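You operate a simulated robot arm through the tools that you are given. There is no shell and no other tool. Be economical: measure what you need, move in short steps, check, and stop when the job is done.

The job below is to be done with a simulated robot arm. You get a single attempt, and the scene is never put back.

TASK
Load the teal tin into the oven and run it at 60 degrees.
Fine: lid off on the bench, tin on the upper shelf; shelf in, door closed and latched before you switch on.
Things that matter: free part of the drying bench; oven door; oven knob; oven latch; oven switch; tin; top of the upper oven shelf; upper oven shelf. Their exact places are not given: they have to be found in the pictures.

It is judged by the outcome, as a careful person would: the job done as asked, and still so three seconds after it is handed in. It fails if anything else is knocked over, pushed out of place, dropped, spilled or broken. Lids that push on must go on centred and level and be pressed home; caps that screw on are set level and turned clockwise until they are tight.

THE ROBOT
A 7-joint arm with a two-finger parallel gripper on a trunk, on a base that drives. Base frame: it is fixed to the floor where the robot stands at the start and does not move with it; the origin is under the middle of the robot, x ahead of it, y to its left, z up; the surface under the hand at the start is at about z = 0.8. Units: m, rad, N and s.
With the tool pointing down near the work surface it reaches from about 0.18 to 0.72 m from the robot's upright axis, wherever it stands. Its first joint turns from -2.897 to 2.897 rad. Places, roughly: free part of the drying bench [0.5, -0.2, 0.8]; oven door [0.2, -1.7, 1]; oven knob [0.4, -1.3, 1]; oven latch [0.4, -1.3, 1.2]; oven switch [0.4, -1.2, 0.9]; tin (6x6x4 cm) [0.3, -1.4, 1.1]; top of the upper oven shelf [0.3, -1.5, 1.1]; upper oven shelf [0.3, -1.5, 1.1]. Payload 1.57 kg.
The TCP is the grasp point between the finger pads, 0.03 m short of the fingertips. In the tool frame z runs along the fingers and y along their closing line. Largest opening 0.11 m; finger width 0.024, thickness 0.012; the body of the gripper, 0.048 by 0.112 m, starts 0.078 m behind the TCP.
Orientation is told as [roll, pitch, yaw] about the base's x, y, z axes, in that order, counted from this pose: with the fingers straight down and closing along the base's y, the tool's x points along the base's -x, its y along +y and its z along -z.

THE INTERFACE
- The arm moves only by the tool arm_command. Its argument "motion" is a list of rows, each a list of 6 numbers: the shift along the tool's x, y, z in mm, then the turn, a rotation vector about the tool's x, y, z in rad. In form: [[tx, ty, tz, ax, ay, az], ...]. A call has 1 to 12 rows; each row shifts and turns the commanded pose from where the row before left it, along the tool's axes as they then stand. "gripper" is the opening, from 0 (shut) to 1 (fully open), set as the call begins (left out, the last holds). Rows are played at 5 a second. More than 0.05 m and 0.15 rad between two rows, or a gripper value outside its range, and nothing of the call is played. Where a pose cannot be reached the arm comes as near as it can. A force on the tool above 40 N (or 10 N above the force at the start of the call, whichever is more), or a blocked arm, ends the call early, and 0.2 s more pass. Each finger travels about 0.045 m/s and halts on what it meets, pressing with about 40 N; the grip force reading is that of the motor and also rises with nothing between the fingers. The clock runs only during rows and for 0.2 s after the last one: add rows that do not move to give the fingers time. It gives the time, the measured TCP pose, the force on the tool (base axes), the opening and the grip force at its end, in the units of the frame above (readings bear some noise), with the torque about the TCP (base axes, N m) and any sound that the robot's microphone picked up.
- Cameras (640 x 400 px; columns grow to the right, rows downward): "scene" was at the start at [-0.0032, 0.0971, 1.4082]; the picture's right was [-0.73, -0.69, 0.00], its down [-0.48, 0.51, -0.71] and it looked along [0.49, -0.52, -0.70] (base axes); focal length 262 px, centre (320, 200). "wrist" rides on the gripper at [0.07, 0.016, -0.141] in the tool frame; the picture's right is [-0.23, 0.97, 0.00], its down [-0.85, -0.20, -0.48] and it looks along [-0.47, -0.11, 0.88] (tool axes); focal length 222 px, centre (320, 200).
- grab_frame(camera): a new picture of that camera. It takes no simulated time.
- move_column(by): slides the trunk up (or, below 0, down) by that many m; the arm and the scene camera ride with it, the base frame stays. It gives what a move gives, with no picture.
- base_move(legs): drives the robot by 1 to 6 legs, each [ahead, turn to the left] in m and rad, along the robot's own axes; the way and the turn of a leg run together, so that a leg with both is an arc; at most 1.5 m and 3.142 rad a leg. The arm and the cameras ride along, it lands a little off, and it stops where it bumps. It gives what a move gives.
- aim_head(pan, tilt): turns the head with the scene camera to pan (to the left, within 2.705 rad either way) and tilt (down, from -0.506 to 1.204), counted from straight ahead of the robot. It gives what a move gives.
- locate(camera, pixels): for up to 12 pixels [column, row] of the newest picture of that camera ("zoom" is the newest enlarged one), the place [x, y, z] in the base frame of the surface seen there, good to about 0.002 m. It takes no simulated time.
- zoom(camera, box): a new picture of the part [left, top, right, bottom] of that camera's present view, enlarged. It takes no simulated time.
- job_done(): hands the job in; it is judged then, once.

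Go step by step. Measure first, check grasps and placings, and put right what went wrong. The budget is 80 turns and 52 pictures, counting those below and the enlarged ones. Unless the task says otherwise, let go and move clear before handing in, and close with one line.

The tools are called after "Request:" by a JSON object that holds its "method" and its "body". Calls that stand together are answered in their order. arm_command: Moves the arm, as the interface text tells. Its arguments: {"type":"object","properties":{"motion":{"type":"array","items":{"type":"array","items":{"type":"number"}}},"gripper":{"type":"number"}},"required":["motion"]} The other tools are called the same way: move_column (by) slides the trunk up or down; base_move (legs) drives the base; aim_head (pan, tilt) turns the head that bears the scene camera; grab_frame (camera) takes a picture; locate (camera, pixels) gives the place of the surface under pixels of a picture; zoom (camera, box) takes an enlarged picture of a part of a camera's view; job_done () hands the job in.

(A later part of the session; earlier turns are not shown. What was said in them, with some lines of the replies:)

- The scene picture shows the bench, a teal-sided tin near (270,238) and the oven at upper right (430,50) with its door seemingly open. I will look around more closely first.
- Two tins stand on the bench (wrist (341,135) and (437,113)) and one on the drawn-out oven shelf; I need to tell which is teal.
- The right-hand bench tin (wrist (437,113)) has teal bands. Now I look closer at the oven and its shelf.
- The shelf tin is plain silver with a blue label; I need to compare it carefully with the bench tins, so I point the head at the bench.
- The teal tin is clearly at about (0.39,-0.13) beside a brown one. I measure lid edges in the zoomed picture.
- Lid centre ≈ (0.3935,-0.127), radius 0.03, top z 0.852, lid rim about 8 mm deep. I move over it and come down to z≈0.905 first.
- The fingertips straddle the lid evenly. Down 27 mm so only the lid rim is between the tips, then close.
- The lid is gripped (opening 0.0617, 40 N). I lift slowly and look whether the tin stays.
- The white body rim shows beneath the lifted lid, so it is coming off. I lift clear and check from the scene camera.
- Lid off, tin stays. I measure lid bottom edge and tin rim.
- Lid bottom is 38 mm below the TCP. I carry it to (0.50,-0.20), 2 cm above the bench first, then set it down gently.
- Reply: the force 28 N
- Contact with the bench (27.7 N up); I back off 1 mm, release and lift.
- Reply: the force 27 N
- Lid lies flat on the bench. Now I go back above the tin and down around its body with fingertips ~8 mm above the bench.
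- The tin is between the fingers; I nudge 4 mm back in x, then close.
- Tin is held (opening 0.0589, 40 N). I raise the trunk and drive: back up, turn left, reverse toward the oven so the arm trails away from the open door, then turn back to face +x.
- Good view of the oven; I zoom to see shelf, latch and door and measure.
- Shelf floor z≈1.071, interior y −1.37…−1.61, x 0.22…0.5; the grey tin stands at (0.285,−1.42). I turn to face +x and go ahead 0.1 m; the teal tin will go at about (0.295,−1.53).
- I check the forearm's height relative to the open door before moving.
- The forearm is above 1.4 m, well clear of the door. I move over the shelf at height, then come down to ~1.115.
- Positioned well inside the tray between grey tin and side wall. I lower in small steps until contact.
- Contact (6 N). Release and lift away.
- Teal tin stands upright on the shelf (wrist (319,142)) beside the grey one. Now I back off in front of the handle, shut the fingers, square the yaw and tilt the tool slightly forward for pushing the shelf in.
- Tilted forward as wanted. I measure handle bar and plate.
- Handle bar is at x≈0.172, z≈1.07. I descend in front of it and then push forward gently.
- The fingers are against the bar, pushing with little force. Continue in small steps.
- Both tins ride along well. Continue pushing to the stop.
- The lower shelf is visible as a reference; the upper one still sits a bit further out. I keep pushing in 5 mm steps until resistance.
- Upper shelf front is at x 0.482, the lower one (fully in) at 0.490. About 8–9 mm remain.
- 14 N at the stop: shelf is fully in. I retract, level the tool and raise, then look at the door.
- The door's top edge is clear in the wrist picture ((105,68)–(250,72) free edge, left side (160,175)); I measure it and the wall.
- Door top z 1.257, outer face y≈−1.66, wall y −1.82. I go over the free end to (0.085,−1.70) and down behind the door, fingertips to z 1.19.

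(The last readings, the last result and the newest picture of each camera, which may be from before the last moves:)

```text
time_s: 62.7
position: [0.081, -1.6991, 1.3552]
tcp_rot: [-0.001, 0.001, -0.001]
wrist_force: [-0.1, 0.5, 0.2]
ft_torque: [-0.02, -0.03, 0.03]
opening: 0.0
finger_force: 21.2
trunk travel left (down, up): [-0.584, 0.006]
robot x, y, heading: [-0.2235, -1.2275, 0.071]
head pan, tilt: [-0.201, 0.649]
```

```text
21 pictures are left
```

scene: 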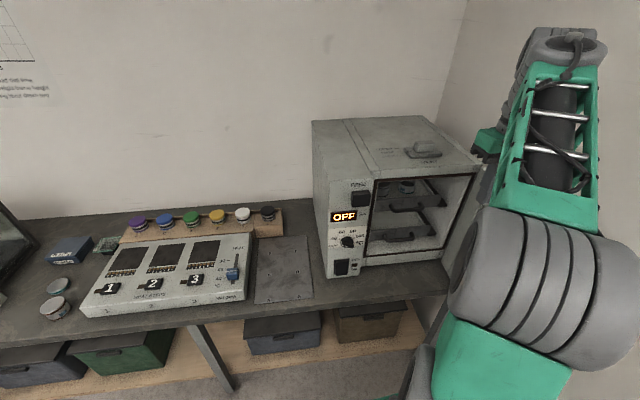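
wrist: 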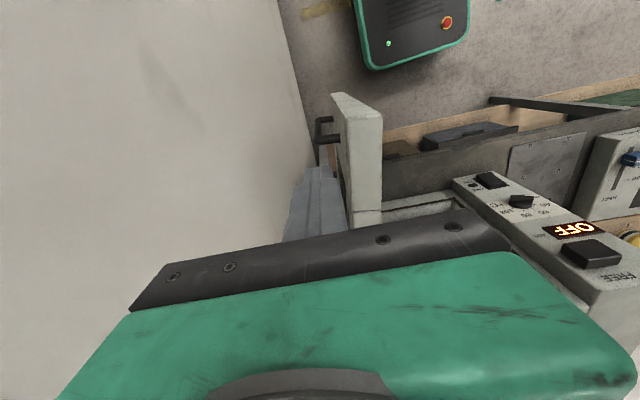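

Finger is behind the free end. I descend, then push the door toward +y along its arc.

Request:
{"method": "arm_command", "body": {"motion": [[0, 0, 45, 0, 0, 0], [0, 0, 45, 0, 0, 0], [0, 0, 43, 0, 0, 0], [0, 0, 0, 0, 0, 0]]}}

Request:
{"method": "arm_command", "body": {"motion": [[-4, 17, 0, 0, 0, 0], [-1, 17, 0, 0, 0, 0], [-2, 17, 0, 0, 0, 0], [-2, 17, 0, 0, 0, 0], [-4, 17, 0, 0, 0, 0], [-5, 17, 0, 0, 0, 0], [-6, 17, 0, 0, 0, 0], [-6, 17, 0, 0, 0, 0], [-7, 17, 0, 0, 0, 0], [-10, 17, 0, 0, 0, 0], [-10, 17, 0, 0, 0, 0], [-11, 17, 0, 0, 0, 0]]}}

Request:
{"method": "grab_frame", "body": {"camera": "wrist"}}

```text
time_s: 63.7
position: [0.0788, -1.7037, 1.2212]
tcp_rot: [0.001, -0.001, -0.002]
wrist_force: [0.5, 0.3, -0.7]
ft_torque: [0.0, -0.03, 0.0]
opening: 0.0
finger_force: 21.4
trunk travel left (down, up): [-0.584, 0.006]
robot x, y, heading: [-0.2224, -1.2233, 0.066]
head pan, tilt: [-0.201, 0.649]
```

```text
time_s: 66.3
position: [0.1464, -1.4966, 1.218]
tcp_rot: [0.0, 0.0, 0.001]
wrist_force: [-0.2, 0.0, -0.2]
ft_torque: [0.01, 0.01, -0.03]
opening: 0.0001
finger_force: 20.8
trunk travel left (down, up): [-0.584, 0.006]
robot x, y, heading: [-0.2254, -1.2237, 0.066]
head pan, tilt: [-0.201, 0.649]
```

```text
20 pictures are left
```

wrist: 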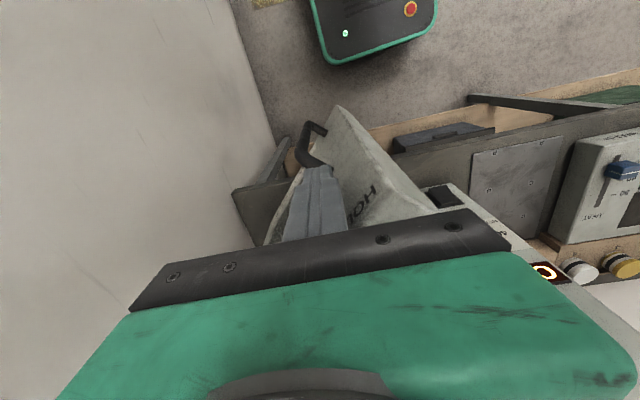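

The door is swinging shut with the finger on its face. Continue along the arc.

Request:
{"method": "arm_command", "body": {"motion": [[-18, 16, 0, 0, 0, 0], [-18, 15, 0, 0, 0, 0], [-18, 15, 0, 0, 0, 0], [-16, 12, 0, 0, 0, 0], [-16, 12, 0, 0, 0, 0], [-17, 11, 0, 0, 0, 0], [-18, 9, 0, 0, 0, 0], [-18, 8, 0, 0, 0, 0], [-18, 8, 0, 0, 0, 0], [-14, 4, 0, 0, 0, 0], [-14, 4, 0, 0, 0, 0], [-10, 3, 0, 0, 0, 0]]}}

Request:
{"method": "zoom", "body": {"camera": "scene", "box": [300, 100, 520, 300]}}

```text
time_s: 68.9
position: [0.3447, -1.3797, 1.2177]
tcp_rot: [0.0, 0.001, 0.0]
wrist_force: [0.0, 0.5, -0.7]
ft_torque: [0.0, 0.02, 0.04]
opening: 0.0001
finger_force: 21.2
trunk travel left (down, up): [-0.584, 0.006]
robot x, y, heading: [-0.2272, -1.2215, 0.066]
head pan, tilt: [-0.201, 0.649]
```

```text
2.00 times, centred on (410, 200) of scene
```

zoom: 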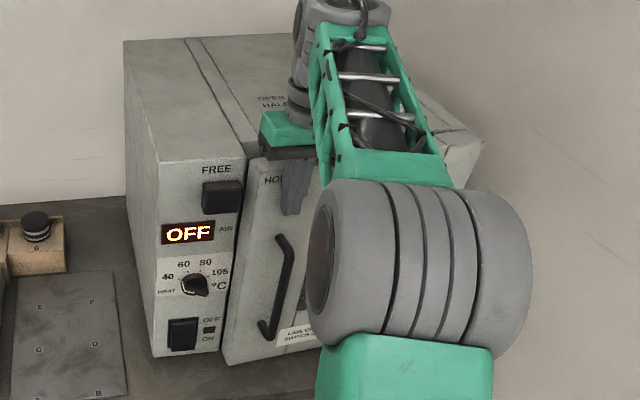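

Door nearly shut. I push on in +x in small steps until it seats.

Request:
{"method": "arm_command", "body": {"motion": [[-6, 0, 0, 0, 0, 0], [-6, 0, 0, 0, 0, 0], [-6, 0, 0, 0, 0, 0], [-5, 0, 0, 0, 0, 0], [-4, 0, 0, 0, 0, 0], [-3, 0, 0, 0, 0, 0], [-3, 0, 0, 0, 0, 0], [-3, 0, 0, 0, 0, 0], [-3, 0, 0, 0, 0, 0], [-3, 0, 0, 0, 0, 0], [0, 0, 0, 0, 0, 0]]}}

Request:
{"method": "zoom", "body": {"camera": "scene", "box": [310, 130, 430, 290]}}

```text
time_s: 71.3
position: [0.3791, -1.3775, 1.2199]
tcp_rot: [0.003, 0.003, -0.002]
wrist_force: [-35.8, 5.2, -8.9]
ft_torque: [-0.13, -1.25, -0.21]
opening: 0.0
finger_force: 21.2
trunk travel left (down, up): [-0.584, 0.006]
robot x, y, heading: [-0.2263, -1.228, 0.066]
head pan, tilt: [-0.201, 0.649]
```

```text
2.50 times, centred on (370, 210) of scene
```

zoom: 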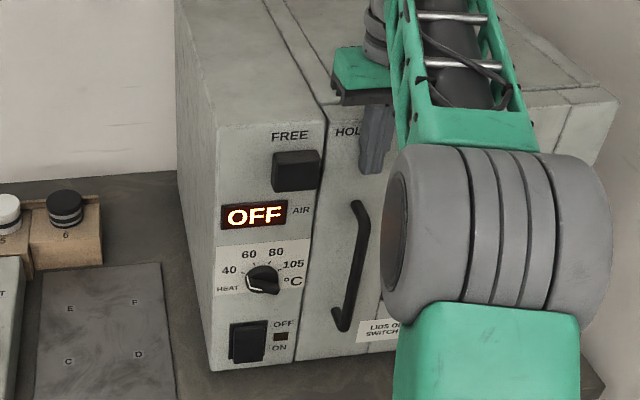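

Door shut (36 N). Labels "FREE" on the panel and "HOL(D)" on the door show that the latch slides toward the door (−y). I retract and take a close look at the front.

Request:
{"method": "arm_command", "body": {"motion": [[10, 0, 0, 0, 0, 0], [40, 0, 0, 0, 0, 0], [40, 0, 0, 0, 0, 0], [45, -20, 0, 0, 0, 0], [30, -40, -20, 0, 0, 0], [0, 0, 0, 0, 0, 0]]}}

Request:
{"method": "zoom", "body": {"camera": "scene", "box": [310, 150, 430, 290]}}

```text
refused: row 5 steps farther than a row can; nothing moved
```

```text
2.86 times, centred on (370, 220) of scene
```

zoom: 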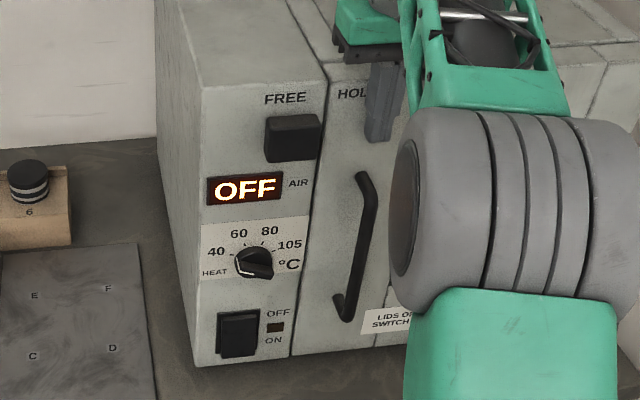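

Request:
{"method": "locate", "body": {"camera": "zoom", "pixels": [[268, 135], [290, 140], [272, 118], [318, 135], [275, 160], [312, 120], [255, 263], [240, 235], [270, 230], [237, 318], [237, 350], [230, 290]]}}

Request:
{"method": "arm_command", "body": {"motion": [[10, 0, 0, 0, 0, 0], [40, 0, 0, 0, 0, 0], [40, 0, 0, 0, 0, 0], [40, -20, 0, 0, 0, 0], [30, -30, 0, 0, 0, 0], [0, 0, 0, 0, 0, 0]]}}

Request:
{"method": "zoom", "body": {"camera": "scene", "box": [320, 200, 380, 290]}}

```text
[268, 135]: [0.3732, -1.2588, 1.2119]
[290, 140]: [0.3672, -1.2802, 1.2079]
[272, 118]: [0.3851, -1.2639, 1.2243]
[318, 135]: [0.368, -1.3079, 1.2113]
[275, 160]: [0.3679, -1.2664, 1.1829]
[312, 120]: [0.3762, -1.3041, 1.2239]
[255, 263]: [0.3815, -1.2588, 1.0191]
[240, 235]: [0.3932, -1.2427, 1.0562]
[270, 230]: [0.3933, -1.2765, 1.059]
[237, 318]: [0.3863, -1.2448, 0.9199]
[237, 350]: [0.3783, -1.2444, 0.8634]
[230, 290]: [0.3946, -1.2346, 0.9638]
```

```text
time_s: 72.7
position: [0.2255, -1.426, 1.2197]
tcp_rot: [-0.001, 0.0, 0.0]
wrist_force: [0.2, 0.5, 0.1]
ft_torque: [-0.02, 0.05, 0.01]
opening: 0.0001
finger_force: 20.9
trunk travel left (down, up): [-0.584, 0.006]
robot x, y, heading: [-0.2257, -1.2266, 0.065]
head pan, tilt: [-0.201, 0.649]
```

```text
4.44 times, centred on (350, 245) of scene
```

zoom: 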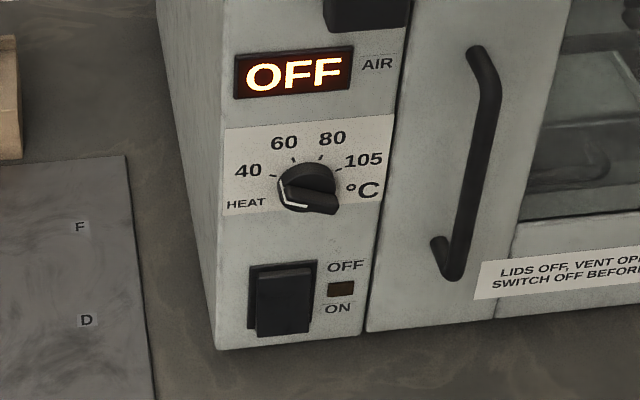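

There is an instruction label on the door ("LIDS OFF, VENT OPE…"). I read it in full and check the vent.

Request:
{"method": "zoom", "body": {"camera": "scene", "box": [380, 220, 480, 290]}}

Request:
{"method": "grab_frame", "body": {"camera": "wrist"}}

```text
5.71 times, centred on (430, 255) of scene
```

zoom: 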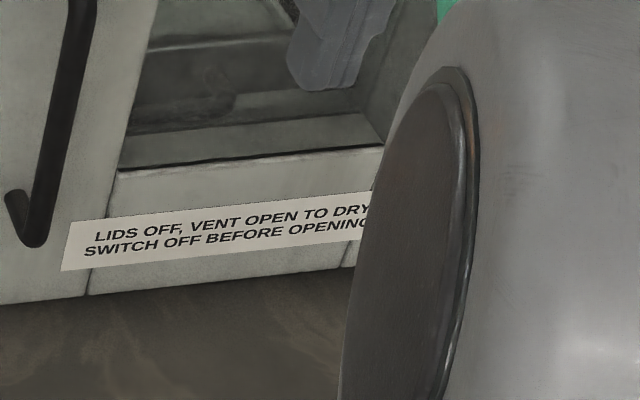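

```text
14 pictures are left
```

wrist: 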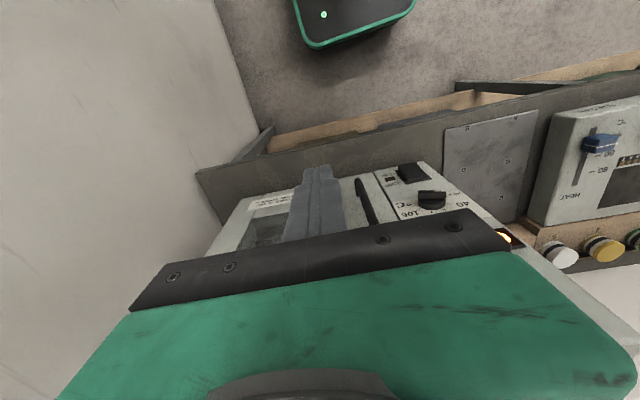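

The label only gives general advice; the vent isn't part of the job as asked, so I leave it. Now the latch (block x 0.367–0.39, y −1.258…−1.308, z 1.18–1.225): I go to its +y side with the finger.

Request:
{"method": "arm_command", "body": {"motion": [[0, 40, 0, 0, 0, 0], [0, 40, 0, 0, 0, 0], [0, 40, 0, 0, 0, 0], [0, 40, 0, 0, 0, 0], [0, 33, 0, 0, 0, 0], [-40, 0, 0, 0, 0, 0], [-40, 0, 0, 0, 0, 0], [-40, 0, 0, 0, 0, 0], [-32, 0, 0, 0, 0, 0], [0, 0, 0, 0, 0, 0]]}}

Request:
{"method": "zoom", "body": {"camera": "scene", "box": [310, 130, 430, 290]}}

```text
time_s: 74.9
position: [0.3779, -1.2366, 1.2218]
tcp_rot: [0.001, -0.001, -0.002]
wrist_force: [-0.9, -0.2, -0.2]
ft_torque: [-0.04, 0.01, -0.01]
opening: 0.0
finger_force: 21.2
trunk travel left (down, up): [-0.584, 0.006]
robot x, y, heading: [-0.2246, -1.227, 0.064]
head pan, tilt: [-0.201, 0.649]
```

```text
2.50 times, centred on (370, 210) of scene
```

zoom: 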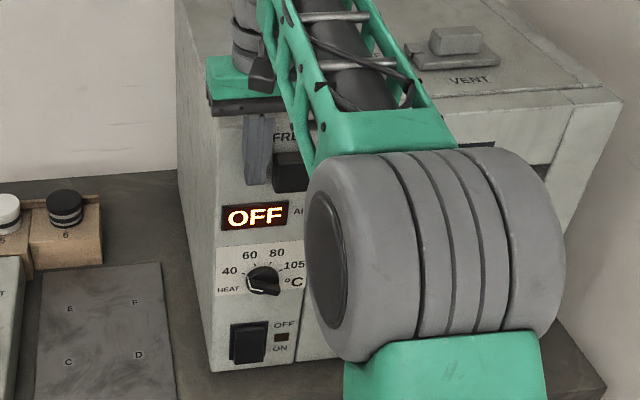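

Finger is just left of the latch block. I push it in −y in small steps.

Request:
{"method": "arm_command", "body": {"motion": [[0, -8, 0, 0, 0, 0], [0, -6, 0, 0, 0, 0], [0, -6, 0, 0, 0, 0], [0, -6, 0, 0, 0, 0], [0, -6, 0, 0, 0, 0], [0, -6, 0, 0, 0, 0], [0, -6, 0, 0, 0, 0], [0, -6, 0, 0, 0, 0], [0, -5, 0, 0, 0, 0], [0, -5, 0, 0, 0, 0], [0, -5, 0, 0, 0, 0], [0, 0, 0, 0, 0, 0]]}}

```text
time_s: 77.2
position: [0.3791, -1.2862, 1.2213]
tcp_rot: [-0.002, 0.0, 0.016]
wrist_force: [0.4, 26.8, 1.4]
ft_torque: [0.43, -0.01, -0.21]
opening: 0.0001
finger_force: 21.1
trunk travel left (down, up): [-0.584, 0.006]
robot x, y, heading: [-0.2273, -1.2254, 0.077]
head pan, tilt: [-0.201, 0.649]
stopped in row 11: the force on the tool passed its limit at 44 N (the readings are from after the stop); the commanded pose is now the measured one
```

It stopped at its end (44 N) after about 40 mm of travel. I back off and look.

Request:
{"method": "arm_command", "body": {"motion": [[0, 15, 0, 0, 0, 0], [40, 10, 0, 0, 0, 0], [40, 0, 0, 0, 0, 0], [40, -30, 0, 0, 0, 0], [25, -43, 0, 0, 0, 0], [0, -45, 0, 0, 0, 0], [0, -45, 0, 0, 0, 0], [0, -45, 0, 0, 0, 0]]}}

Request:
{"method": "zoom", "body": {"camera": "scene", "box": [310, 160, 400, 285]}}

```text
time_s: 79.0
position: [0.2353, -1.4771, 1.2204]
tcp_rot: [0.001, 0.0, 0.008]
wrist_force: [-0.2, 0.1, -0.1]
ft_torque: [0.05, -0.01, -0.03]
opening: 0.0002
finger_force: 21.4
trunk travel left (down, up): [-0.584, 0.006]
robot x, y, heading: [-0.2255, -1.2277, 0.072]
head pan, tilt: [-0.201, 0.649]
```

```text
3.20 times, centred on (355, 222) of scene
```

zoom: 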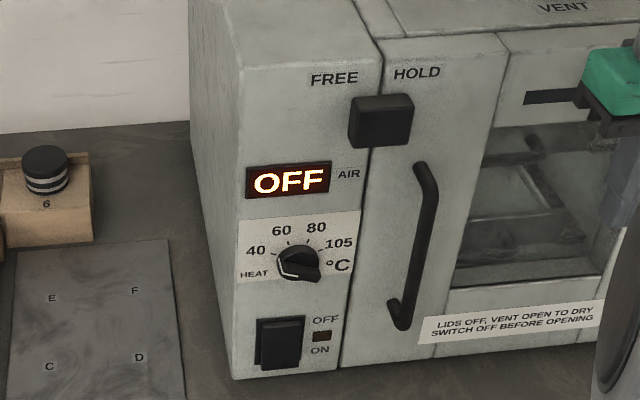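

The latch now bridges to the door but sits left of the HOLD label; I measure whether it has fully travelled and whether the door is flush.

Request:
{"method": "locate", "body": {"camera": "zoom", "pixels": [[352, 118], [366, 122], [411, 120], [382, 146], [334, 80], [417, 72], [365, 200], [382, 200], [376, 165], [450, 85], [340, 290], [368, 285]]}}

Request:
{"method": "zoom", "body": {"camera": "scene", "box": [390, 165, 450, 200]}}

```text
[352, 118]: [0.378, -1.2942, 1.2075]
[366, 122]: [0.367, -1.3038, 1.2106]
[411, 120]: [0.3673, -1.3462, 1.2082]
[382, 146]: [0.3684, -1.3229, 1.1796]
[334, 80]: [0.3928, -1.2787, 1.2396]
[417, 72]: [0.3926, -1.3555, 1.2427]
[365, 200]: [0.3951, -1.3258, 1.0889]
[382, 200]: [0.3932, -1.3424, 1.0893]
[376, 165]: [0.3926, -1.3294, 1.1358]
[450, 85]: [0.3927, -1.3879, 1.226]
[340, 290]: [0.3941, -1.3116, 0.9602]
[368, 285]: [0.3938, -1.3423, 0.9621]
```

```text
10.67 times, centred on (420, 182) of scene
```

zoom: 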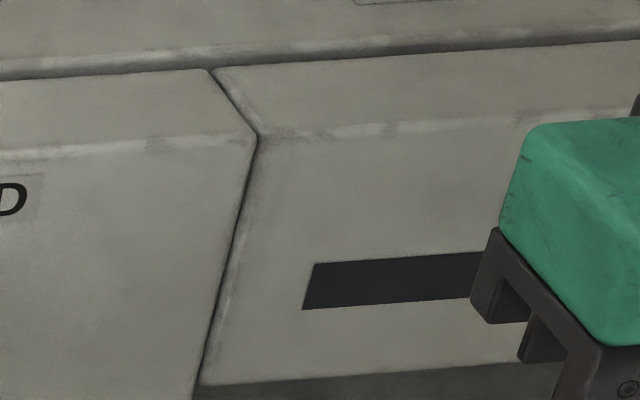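

Door is flush with the panel (x 0.393) and the latch moved 40 mm to a stop, bridging the gap. I will tip the tool horizontal (needed for knob and switch) and then tug gently on the door handle to verify that it is latched.

Request:
{"method": "arm_command", "body": {"motion": [[0, 0, 0, 0, -0.143, 0], [0, 0, 0, 0, -0.143, 0], [0, 0, 0, 0, -0.143, 0], [0, 0, 0, 0, -0.143, 0], [0, 0, 0, 0, -0.143, 0], [0, 0, 0, 0, -0.143, 0], [0, 0, 0, 0, -0.143, 0], [0, 0, 0, 0, -0.143, 0], [0, 0, 0, 0, -0.143, 0], [0, 0, 0, 0, -0.143, 0], [0, 0, 0, 0, -0.141, 0], [0, 0, 0, 0, 0, 0]]}}

Request:
{"method": "move_column", "body": {"by": -0.17}}

Request:
{"method": "grab_frame", "body": {"camera": "wrist"}}

```text
time_s: 81.6
position: [0.2361, -1.4791, 1.2218]
tcp_rot: [3.055, -1.57, -3.046]
wrist_force: [0.8, 0.1, -0.3]
ft_torque: [0.01, 0.03, -0.02]
opening: 0.0
finger_force: 21.1
trunk travel left (down, up): [-0.584, 0.006]
robot x, y, heading: [-0.225, -1.2293, 0.073]
head pan, tilt: [-0.201, 0.649]
```

```text
time_s: 83.5
position: [0.2356, -1.4786, 1.0509]
tcp_rot: [1.863, -1.571, -1.854]
wrist_force: [-0.5, -0.1, 0.4]
ft_torque: [-0.03, 0.0, 0.01]
opening: 0.0
finger_force: 21.0
trunk travel left (down, up): [-0.414, 0.176]
robot x, y, heading: [-0.227, -1.2252, 0.073]
head pan, tilt: [-0.201, 0.649]
```

```text
10 pictures are left
```

wrist: 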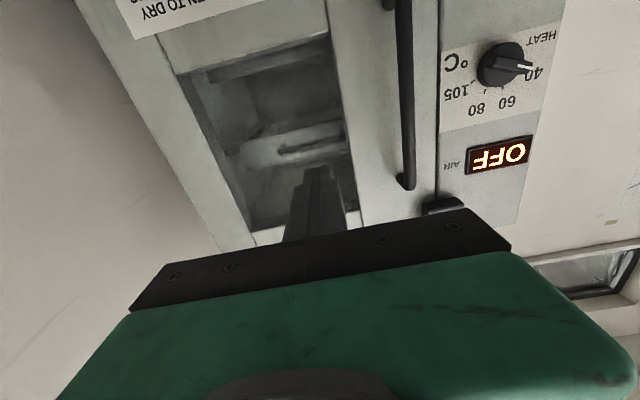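

Clear view of the knob at (503,64). I enlarge it to read the pointer and ticks, and measure knob, handle and switch.

Request:
{"method": "zoom", "body": {"camera": "wrist", "box": [380, 0, 580, 220]}}

```text
1.82 times, centred on (480, 110) of wrist
```

zoom: 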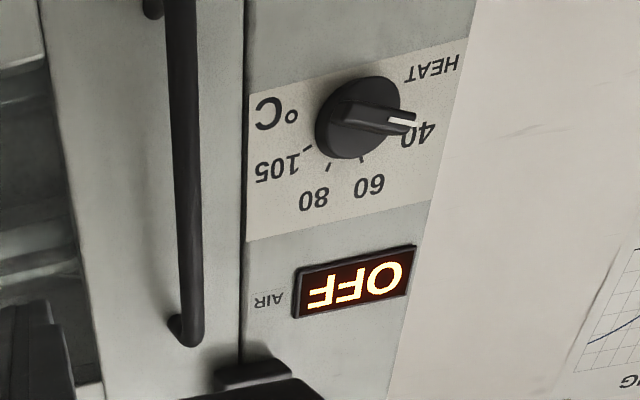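

Request:
{"method": "locate", "body": {"camera": "zoom", "pixels": [[345, 110], [410, 121], [365, 115], [390, 122], [363, 159], [328, 166], [308, 149], [350, 150], [375, 85], [180, 150], [188, 60], [185, 320]]}}

Request:
{"method": "locate", "body": {"camera": "zoom", "pixels": [[322, 130], [400, 100], [360, 78], [420, 130], [340, 155], [380, 150], [370, 185], [420, 135], [312, 195], [270, 165], [395, 100], [356, 105]]}}

```text
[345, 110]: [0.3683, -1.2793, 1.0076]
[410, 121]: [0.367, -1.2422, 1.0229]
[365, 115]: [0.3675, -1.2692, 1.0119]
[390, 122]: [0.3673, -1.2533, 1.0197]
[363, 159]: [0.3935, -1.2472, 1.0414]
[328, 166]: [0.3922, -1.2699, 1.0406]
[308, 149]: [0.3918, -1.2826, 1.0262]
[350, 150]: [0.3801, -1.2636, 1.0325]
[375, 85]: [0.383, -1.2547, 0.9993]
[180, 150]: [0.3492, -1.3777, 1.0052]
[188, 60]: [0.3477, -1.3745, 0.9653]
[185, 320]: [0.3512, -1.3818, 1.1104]
```

```text
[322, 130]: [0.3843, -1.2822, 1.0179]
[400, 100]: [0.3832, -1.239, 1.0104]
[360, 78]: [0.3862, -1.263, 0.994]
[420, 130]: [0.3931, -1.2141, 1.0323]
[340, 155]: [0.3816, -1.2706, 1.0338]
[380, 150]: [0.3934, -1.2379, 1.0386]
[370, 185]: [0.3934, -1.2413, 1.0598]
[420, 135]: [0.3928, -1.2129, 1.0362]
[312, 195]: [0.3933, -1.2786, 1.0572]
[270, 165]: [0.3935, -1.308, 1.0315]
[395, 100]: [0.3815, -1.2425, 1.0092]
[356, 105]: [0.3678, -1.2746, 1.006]
```

Pointer is at 40 (22.5° above left); marks are 45° apart, so 60 needs a 45° clockwise turn. First I grip the handle bar (y≈−1.378, x≈0.35) for the latch test.

Request:
{"method": "arm_command", "body": {"motion": [[0, 35, 0, 0, 0, 0], [0, 35, 0, 0, 0, 0], [0, 30, 0, 0, 0, 0], [0, 0, 35, 0, 0, 0], [0, 0, 35, 0, 0, 0], [0, 0, 32, 0, 0, 0], [0, 0, 0, 0, 0, 0]], "gripper": 0.55}}

Request:
{"method": "arm_command", "body": {"motion": [[0, 0, 0, 0, 0, 0], [0, 0, 0, 0, 0, 0], [0, 0, 0, 0, 0, 0], [0, 0, 0, 0, 0, 0], [0, 0, 0, 0, 0, 0]], "gripper": 0.05}}

Request:
{"method": "arm_command", "body": {"motion": [[0, 0, -2, 0, 0, 0], [0, 0, -2, 0, 0, 0], [0, 0, -2, 0, 0, 0], [0, 0, 0, 0, 0, 0]]}}

```text
time_s: 85.1
position: [0.3364, -1.3779, 1.0497]
tcp_rot: [1.221, -1.569, -1.211]
wrist_force: [-0.2, 0.7, 0.2]
ft_torque: [0.05, 0.01, 0.04]
opening: 0.0606
finger_force: 0.0
trunk travel left (down, up): [-0.414, 0.176]
robot x, y, heading: [-0.2242, -1.2266, 0.069]
head pan, tilt: [-0.201, 0.649]
```

```text
time_s: 86.3
position: [0.3366, -1.3744, 1.0487]
tcp_rot: [0.767, -1.571, -0.757]
wrist_force: [-1.6, 15.3, -0.7]
ft_torque: [0.05, -0.3, 0.44]
opening: 0.0147
finger_force: 30.8
trunk travel left (down, up): [-0.414, 0.176]
robot x, y, heading: [-0.2236, -1.2282, 0.078]
head pan, tilt: [-0.201, 0.649]
```

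```text
time_s: 87.3
position: [0.3329, -1.3753, 1.0498]
tcp_rot: [-0.387, -1.567, 0.398]
wrist_force: [22.3, 22.7, -6.9]
ft_torque: [0.09, 0.09, 0.42]
opening: 0.0146
finger_force: 30.4
trunk travel left (down, up): [-0.414, 0.176]
robot x, y, heading: [-0.227, -1.2242, 0.073]
head pan, tilt: [-0.201, 0.649]
```

22 N pull and the door holds. A little more to be certain, then relax and let go.

Request:
{"method": "arm_command", "body": {"motion": [[0, 2, -2, 0, 0, 0], [0, 2, -2, 0, 0, 0], [0, 0, 0, 0, 0, 0]]}}

Request:
{"method": "arm_command", "body": {"motion": [[0, 0, 5, 0, 0, 0], [0, 0, 4, 0, 0, 0]]}}

Request:
{"method": "arm_command", "body": {"motion": [[0, 0, 0, 0, 0, 0], [0, 0, 0, 0, 0, 0], [0, 0, 0, 0, 0, 0], [0, 0, -30, 0, 0, 0], [0, 0, -40, 0, 0, 0], [0, 0, -30, 0, 0, 0]], "gripper": 0.5}}

Request:
{"method": "grab_frame", "body": {"camera": "wrist"}}

```text
time_s: 88.1
position: [0.3272, -1.3759, 1.0507]
tcp_rot: [-2.265, -1.569, 2.267]
wrist_force: [1.1, -3.9, 0.1]
ft_torque: [0.12, 0.15, -0.18]
opening: 0.015
finger_force: 14.9
trunk travel left (down, up): [-0.414, 0.176]
robot x, y, heading: [-0.2246, -1.2255, 0.071]
head pan, tilt: [-0.201, 0.649]
```

```text
time_s: 88.7
position: [0.3329, -1.3759, 1.0522]
tcp_rot: [2.336, -1.57, -2.331]
wrist_force: [-28.0, -13.1, -3.5]
ft_torque: [-0.13, 0.12, -0.4]
opening: 0.0149
finger_force: 31.4
trunk travel left (down, up): [-0.414, 0.176]
robot x, y, heading: [-0.2272, -1.2255, 0.069]
head pan, tilt: [-0.201, 0.649]
```

```text
time_s: 90.1
position: [0.2357, -1.3763, 1.0517]
tcp_rot: [2.264, -1.571, -2.255]
wrist_force: [0.0, 0.0, 0.0]
ft_torque: [0.0, -0.01, 0.02]
opening: 0.0551
finger_force: 0.0
trunk travel left (down, up): [-0.414, 0.176]
robot x, y, heading: [-0.2246, -1.2324, 0.072]
head pan, tilt: [-0.201, 0.649]
```

```text
8 pictures are left
```

wrist: 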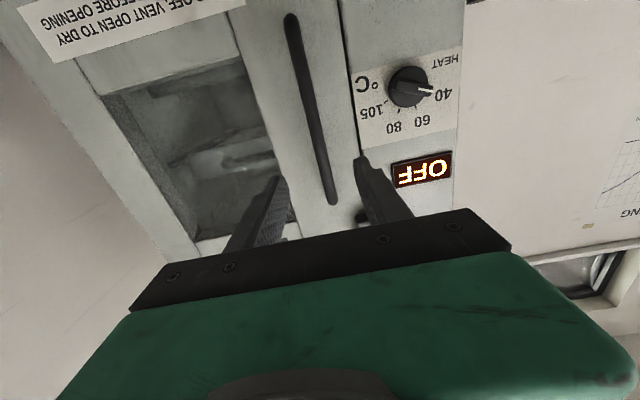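

The fingers slipped along the bar while the door held. I check that the door is still flush and where the latch is.

Request:
{"method": "locate", "body": {"camera": "wrist", "pixels": [[340, 60], [352, 20], [362, 30], [330, 30], [270, 60], [345, 150], [365, 215], [409, 87], [430, 91]]}}

```text
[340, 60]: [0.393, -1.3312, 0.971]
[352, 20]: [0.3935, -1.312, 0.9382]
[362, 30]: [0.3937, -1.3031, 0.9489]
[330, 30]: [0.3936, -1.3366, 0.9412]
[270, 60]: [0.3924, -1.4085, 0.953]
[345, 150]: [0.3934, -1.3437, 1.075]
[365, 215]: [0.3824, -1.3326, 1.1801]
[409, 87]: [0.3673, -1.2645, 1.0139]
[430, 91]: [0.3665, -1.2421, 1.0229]
```

Door flush, latch engaged. Now I line up with the knob (y −1.2607, z 1.0145), and roll the gripper −67.5° so the fingers straddle the bar.

Request:
{"method": "arm_command", "body": {"motion": [[18, 45, 0, 0, 0, 0], [19.2, 45, 0, 0, 0, 0], [0, 25.6, 0, 0, 0, 0], [0, 0, 0, 0, 0, -0.147], [0, 0, 0, 0, 0, -0.147], [0, 0, 0, 0, 0, -0.147], [0, 0, 0, 0, 0, -0.147], [0, 0, 0, 0, 0, -0.147], [0, 0, 0, 0, 0, -0.147], [0, 0, 0, 0, 0, -0.147], [0, 0, 0, 0, 0, -0.149]], "gripper": 0.4}}

Request:
{"method": "arm_command", "body": {"motion": [[0, 0, 35, 0, 0, 0], [0, 0, 20, 0, 0, 0], [0, 0, 15, 0, 0, 0], [0, 0, 0, 0, 0, 0]]}}

Request:
{"method": "grab_frame", "body": {"camera": "wrist"}}

```text
time_s: 91.8
position: [0.2321, -1.273, 0.9624]
tcp_rot: [-1.341, -0.992, 1.353]
wrist_force: [0.4, -0.7, 0.7]
ft_torque: [-0.01, -0.03, -0.01]
opening: 0.0441
finger_force: 0.1
trunk travel left (down, up): [-0.414, 0.176]
robot x, y, heading: [-0.2266, -1.2246, 0.074]
head pan, tilt: [-0.201, 0.649]
stopped in row 8: the arm was blocked; the commanded pose is now the measured one
```

```text
time_s: 92.8
position: [0.3007, -1.2709, 0.9509]
tcp_rot: [-1.336, -0.994, 1.35]
wrist_force: [-0.5, -0.6, -0.7]
ft_torque: [0.04, 0.02, 0.02]
opening: 0.044
finger_force: 0.1
trunk travel left (down, up): [-0.414, 0.176]
robot x, y, heading: [-0.2255, -1.2267, 0.077]
head pan, tilt: [-0.201, 0.649]
```

```text
7 pictures are left
```

wrist: 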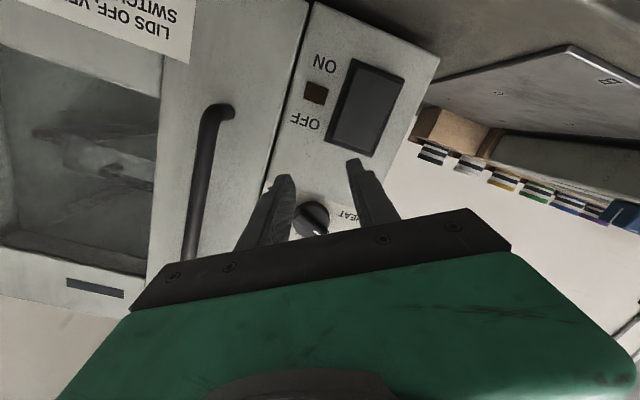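

The wrist roll hit a limit at about −32°. That is enough: closing at about −25° roll will itself swing the bar round to 60 (final alignment −22.5°). I level the tool, roll back slightly and raise the trunk to knob height.

Request:
{"method": "arm_command", "body": {"motion": [[0, 0, -10, 0.048, -0.12, 0], [0, 0, 0, 0, 0, 0.05], [0, 0, 0, 0, 0, 0]], "gripper": 0.5}}

Request:
{"method": "move_column", "body": {"by": 0.06}}

```text
time_s: 93.6
position: [0.2896, -1.2727, 0.9512]
tcp_rot: [-1.572, -1.058, 1.572]
wrist_force: [0.1, -1.1, 1.2]
ft_torque: [-0.01, -0.03, 0.01]
opening: 0.0552
finger_force: 0.0
trunk travel left (down, up): [-0.414, 0.176]
robot x, y, heading: [-0.2215, -1.2235, 0.071]
head pan, tilt: [-0.201, 0.649]
```

```text
time_s: 94.6
position: [0.2893, -1.2734, 1.0116]
tcp_rot: [-1.571, -1.057, 1.569]
wrist_force: [-0.1, 0.1, 0.1]
ft_torque: [0.01, -0.02, 0.03]
opening: 0.055
finger_force: 0.0
trunk travel left (down, up): [-0.474, 0.116]
robot x, y, heading: [-0.2228, -1.2268, 0.074]
head pan, tilt: [-0.201, 0.649]
```

Tool is now level along +x at roll −29°. I centre on the knob and go forward 58 mm.

Request:
{"method": "arm_command", "body": {"motion": [[-8.8, 9.6, 0, 0, 0, 0], [0, 0, 20, 0, 0, 0], [0, 0, 20, 0, 0, 0], [0, 0, 10, 0, 0, 0], [0, 0, 8, 0, 0, 0], [0, 0, 0, 0, 0, 0]]}}

Request:
{"method": "grab_frame", "body": {"camera": "wrist"}}

```text
time_s: 96.0
position: [0.3497, -1.2609, 1.0158]
tcp_rot: [-1.57, -1.057, 1.57]
wrist_force: [0.3, 0.4, 0.5]
ft_torque: [0.01, 0.0, 0.0]
opening: 0.055
finger_force: 0.1
trunk travel left (down, up): [-0.474, 0.116]
robot x, y, heading: [-0.2244, -1.2236, 0.071]
head pan, tilt: [-0.201, 0.649]
```

```text
6 pictures are left
```

wrist: 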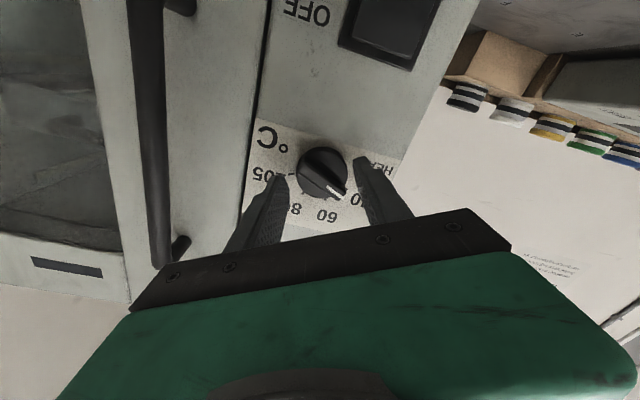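

The fingers straddle the knob bar well. I back off 2 mm from the disc and close.

Request:
{"method": "arm_command", "body": {"motion": [[0, 0, -2, 0, 0, 0], [0, 0, 0, 0, 0, 0]]}}

Request:
{"method": "arm_command", "body": {"motion": [[0, 0, 0, 0, 0, 0], [0, 0, 0, 0, 0, 0], [0, 0, 0, 0, 0, 0], [0, 0, 0, 0, 0, 0], [0, 0, 0, 0, 0, 0]], "gripper": 0}}

```text
time_s: 96.6
position: [0.347, -1.2618, 1.0146]
tcp_rot: [-1.57, -1.057, 1.571]
wrist_force: [-0.5, 0.8, -0.3]
ft_torque: [-0.02, -0.01, -0.03]
opening: 0.0549
finger_force: 0.1
trunk travel left (down, up): [-0.474, 0.116]
robot x, y, heading: [-0.2257, -1.2257, 0.077]
head pan, tilt: [-0.201, 0.649]
```

```text
time_s: 97.8
position: [0.346, -1.2604, 1.0154]
tcp_rot: [-1.569, -1.058, 1.573]
wrist_force: [-0.5, 14.0, -2.4]
ft_torque: [0.02, -0.81, 0.67]
opening: 0.0117
finger_force: 29.4
trunk travel left (down, up): [-0.474, 0.116]
robot x, y, heading: [-0.2236, -1.2246, 0.073]
head pan, tilt: [-0.201, 0.649]
```

Opening 11.7 mm: the bar has swung into line with the pads. I roll the last 7° clockwise and look after releasing.

Request:
{"method": "arm_command", "body": {"motion": [[0, 0, 0, 0, 0, 0.06], [0, 0, 0, 0, 0, 0.06], [0, 0, 0, 0, 0, 0]]}}

Request:
{"method": "arm_command", "body": {"motion": [[0, 0, 0, 0, 0, 0], [0, 0, 0, 0, 0, 0], [0, 0, -30, 0, 0, 0], [0, 0, -40, 0, 0, 0], [0, 0, 0, 0, 0, 0]], "gripper": 0.4}}

Request:
{"method": "zoom", "body": {"camera": "wrist", "box": [220, 60, 460, 240]}}

```text
time_s: 98.6
position: [0.3473, -1.259, 1.0157]
tcp_rot: [-1.573, -1.178, 1.573]
wrist_force: [4.0, 11.6, 2.0]
ft_torque: [0.03, 0.04, 0.03]
opening: 0.0117
finger_force: 29.4
trunk travel left (down, up): [-0.474, 0.116]
robot x, y, heading: [-0.2253, -1.2272, 0.075]
head pan, tilt: [-0.201, 0.649]
```

```text
time_s: 99.8
position: [0.2732, -1.2574, 1.012]
tcp_rot: [-1.565, -1.179, 1.571]
wrist_force: [0.3, -0.6, 0.4]
ft_torque: [0.01, 0.02, -0.02]
opening: 0.044
finger_force: 0.1
trunk travel left (down, up): [-0.474, 0.116]
robot x, y, heading: [-0.2239, -1.2222, 0.07]
head pan, tilt: [-0.201, 0.649]
```

```text
2.22 times, centred on (340, 150) of wrist
```

zoom: 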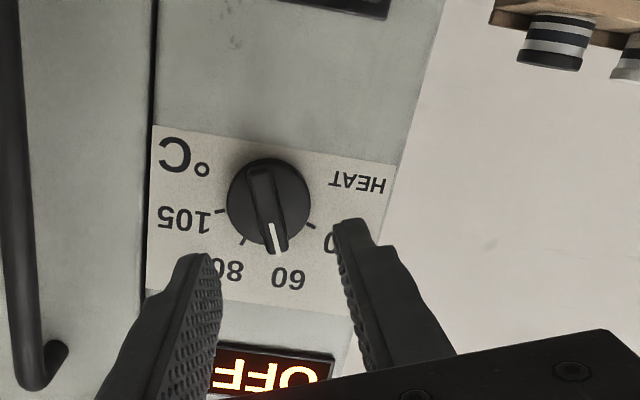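

The pointer points at 60; I verify its angle by measurement.

Request:
{"method": "locate", "body": {"camera": "zoom", "pixels": [[258, 172], [278, 250], [272, 226], [262, 190], [288, 280], [311, 226], [243, 241], [282, 252]]}}

```text
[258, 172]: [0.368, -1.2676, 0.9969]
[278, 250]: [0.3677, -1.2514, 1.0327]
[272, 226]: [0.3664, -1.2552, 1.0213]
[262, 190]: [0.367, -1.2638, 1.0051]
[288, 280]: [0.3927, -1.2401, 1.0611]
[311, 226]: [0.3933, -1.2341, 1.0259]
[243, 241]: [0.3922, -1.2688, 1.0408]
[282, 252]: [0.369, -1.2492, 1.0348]
```

Knob at 24° left of vertical – on 60. Now the switch: I shut the fingers and lower the trunk to the ON (lower) half of the rocker at (y −1.245, z≈0.873).

Request:
{"method": "arm_command", "body": {"motion": [[-4.8, 11.6, -20, 0, 0, 0], [0, 0, 0, 0, 0, 0], [0, 0, 0, 0, 0, 0], [0, 0, 0, 0, 0, 0]], "gripper": 0}}

Request:
{"method": "move_column", "body": {"by": -0.139}}

Request:
{"method": "grab_frame", "body": {"camera": "wrist"}}

```text
time_s: 100.8
position: [0.2538, -1.2389, 1.0113]
tcp_rot: [-1.558, -1.18, 1.573]
wrist_force: [0.2, -0.1, 0.5]
ft_torque: [-0.02, 0.01, 0.05]
opening: 0.0002
finger_force: 21.7
trunk travel left (down, up): [-0.474, 0.116]
robot x, y, heading: [-0.2244, -1.2241, 0.072]
head pan, tilt: [-0.201, 0.649]
```

```text
time_s: 102.5
position: [0.2549, -1.2391, 0.8744]
tcp_rot: [-1.567, -1.178, 1.585]
wrist_force: [0.2, 0.5, 0.2]
ft_torque: [0.01, -0.02, 0.0]
opening: 0.0002
finger_force: 21.1
trunk travel left (down, up): [-0.335, 0.255]
robot x, y, heading: [-0.2219, -1.2233, 0.073]
head pan, tilt: [-0.201, 0.649]
```

```text
4 pictures are left
```

wrist: 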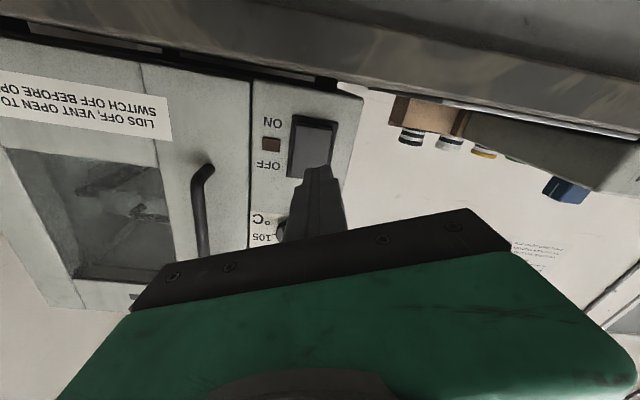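

Request:
{"method": "locate", "body": {"camera": "wrist", "pixels": [[315, 125], [300, 120], [330, 128], [312, 140], [298, 170], [318, 155], [271, 144], [320, 90], [318, 185], [316, 116]]}}

```text
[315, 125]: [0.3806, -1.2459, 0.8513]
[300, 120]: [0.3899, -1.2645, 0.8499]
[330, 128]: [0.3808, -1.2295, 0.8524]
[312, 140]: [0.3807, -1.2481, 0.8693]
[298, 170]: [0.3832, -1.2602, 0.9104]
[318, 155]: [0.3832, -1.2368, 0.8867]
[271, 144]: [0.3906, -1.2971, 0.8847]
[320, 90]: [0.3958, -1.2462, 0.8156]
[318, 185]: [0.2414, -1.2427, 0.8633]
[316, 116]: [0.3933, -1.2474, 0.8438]
```

Rocker spans z 0.85–0.92, front x 0.381. I aim at z≈0.865 and press forward gently.

Request:
{"method": "arm_command", "body": {"motion": [[10.6, -2.1, 0, 0, 0, 0], [0, 0, 40, 0, 0, 0], [0, 0, 40, 0, 0, 0], [0, 0, 10, 0, 0, 0], [0, 0, 3, 0, 0, 0], [0, 0, 3, 0, 0, 0], [0, 0, 2, 0, 0, 0], [0, 0, 2, 0, 0, 0], [0, 0, 2, 0, 0, 0], [0, 0, 2, 0, 0, 0]]}}

```text
time_s: 104.3
position: [0.3501, -1.2535, 0.8655]
tcp_rot: [-1.569, -1.177, 1.568]
wrist_force: [-27.6, 0.5, 7.7]
ft_torque: [-0.02, -0.59, -0.1]
opening: 0.0001
finger_force: 21.7
trunk travel left (down, up): [-0.335, 0.255]
robot x, y, heading: [-0.2249, -1.2236, 0.07]
head pan, tilt: [-0.201, 0.649]
stopped in row 9: the force on the tool passed its limit at 43 N (the readings are from after the stop); the commanded pose is now the measured one
```

43 N reached; I back off and look at the indicator.

Request:
{"method": "arm_command", "body": {"motion": [[0, 0, -20, 0, 0, 0], [0, 0, -40, 0, 0, 0], [0, 0, -40, 0, 0, 0], [0, 0, 0, 0, 0, 0]]}}

Request:
{"method": "zoom", "body": {"camera": "scene", "box": [310, 120, 420, 290]}}

```text
time_s: 105.5
position: [0.25, -1.2254, 0.831]
tcp_rot: [-1.33, -1.213, 1.404]
wrist_force: [-0.2, -0.2, -1.1]
ft_torque: [0.02, 0.01, 0.04]
opening: 0.0001
finger_force: 21.2
trunk travel left (down, up): [-0.335, 0.255]
robot x, y, heading: [-0.224, -1.2254, 0.068]
head pan, tilt: [-0.201, 0.649]
stopped in row 4: the arm was blocked; the commanded pose is now the measured one
```

```text
2.35 times, centred on (365, 205) of scene
```

zoom: 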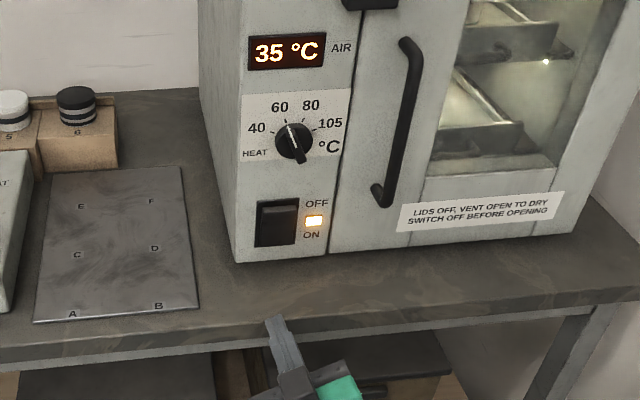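

The indicator is lit, display shows 35 °C and the knob reads 60. I back the robot away a little and do a final check of latch and shelf.

Request:
{"method": "base_move", "body": {"legs": [[-0.1, 0]]}}

Request:
{"method": "move_column", "body": {"by": 0.2}}

Request:
{"method": "grab_frame", "body": {"camera": "scene"}}

Request:
{"method": "zoom", "body": {"camera": "scene", "box": [310, 120, 470, 290]}}

```text
time_s: 106.7
position: [0.1514, -1.2313, 0.8309]
tcp_rot: [-1.322, -1.211, 1.4]
wrist_force: [0.7, 0.3, -0.2]
ft_torque: [0.02, 0.0, 0.03]
opening: 0.0
finger_force: 21.8
trunk travel left (down, up): [-0.335, 0.255]
robot x, y, heading: [-0.3228, -1.2327, 0.077]
head pan, tilt: [-0.201, 0.649]
```

```text
time_s: 108.8
position: [0.1482, -1.2302, 1.0302]
tcp_rot: [-1.325, -1.21, 1.401]
wrist_force: [-0.1, 0.3, 0.1]
ft_torque: [-0.03, 0.04, -0.01]
opening: 0.0003
finger_force: 21.1
trunk travel left (down, up): [-0.535, 0.055]
robot x, y, heading: [-0.3228, -1.2329, 0.077]
head pan, tilt: [-0.201, 0.649]
```

```text
2 pictures are left
```

scene: 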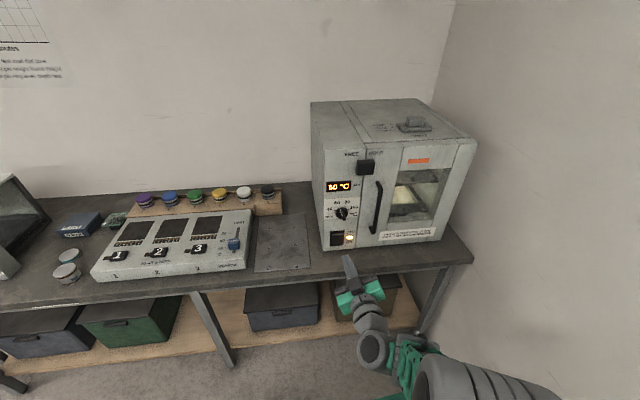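

```text
2.35 times, centred on (390, 205) of scene
```

zoom: 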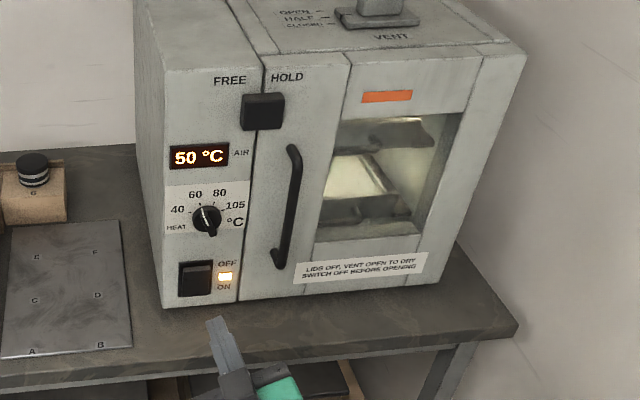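

The oven reads 50 °C and is rising, the lamp is lit and the knob points at 60. The door is closed with the latch across the gap, so I hand in.

Request:
{"method": "job_done", "body": {}}

```text
The job is handed in.
```

The teal tin is on the upper oven shelf with its lid off on the bench, the shelf is in, the door is closed and latched, and the oven is on with the knob at 60. It read 50 °C and rising when I handed in. The latch slid 40 mm to a stop just short of the HOLD label, and the door held against a 22 N pull. I left the vent as it was, although the door label says "LIDS OFF, VENT OPEN TO DRY". I also left the lidded grey tin that was already on the shelf.
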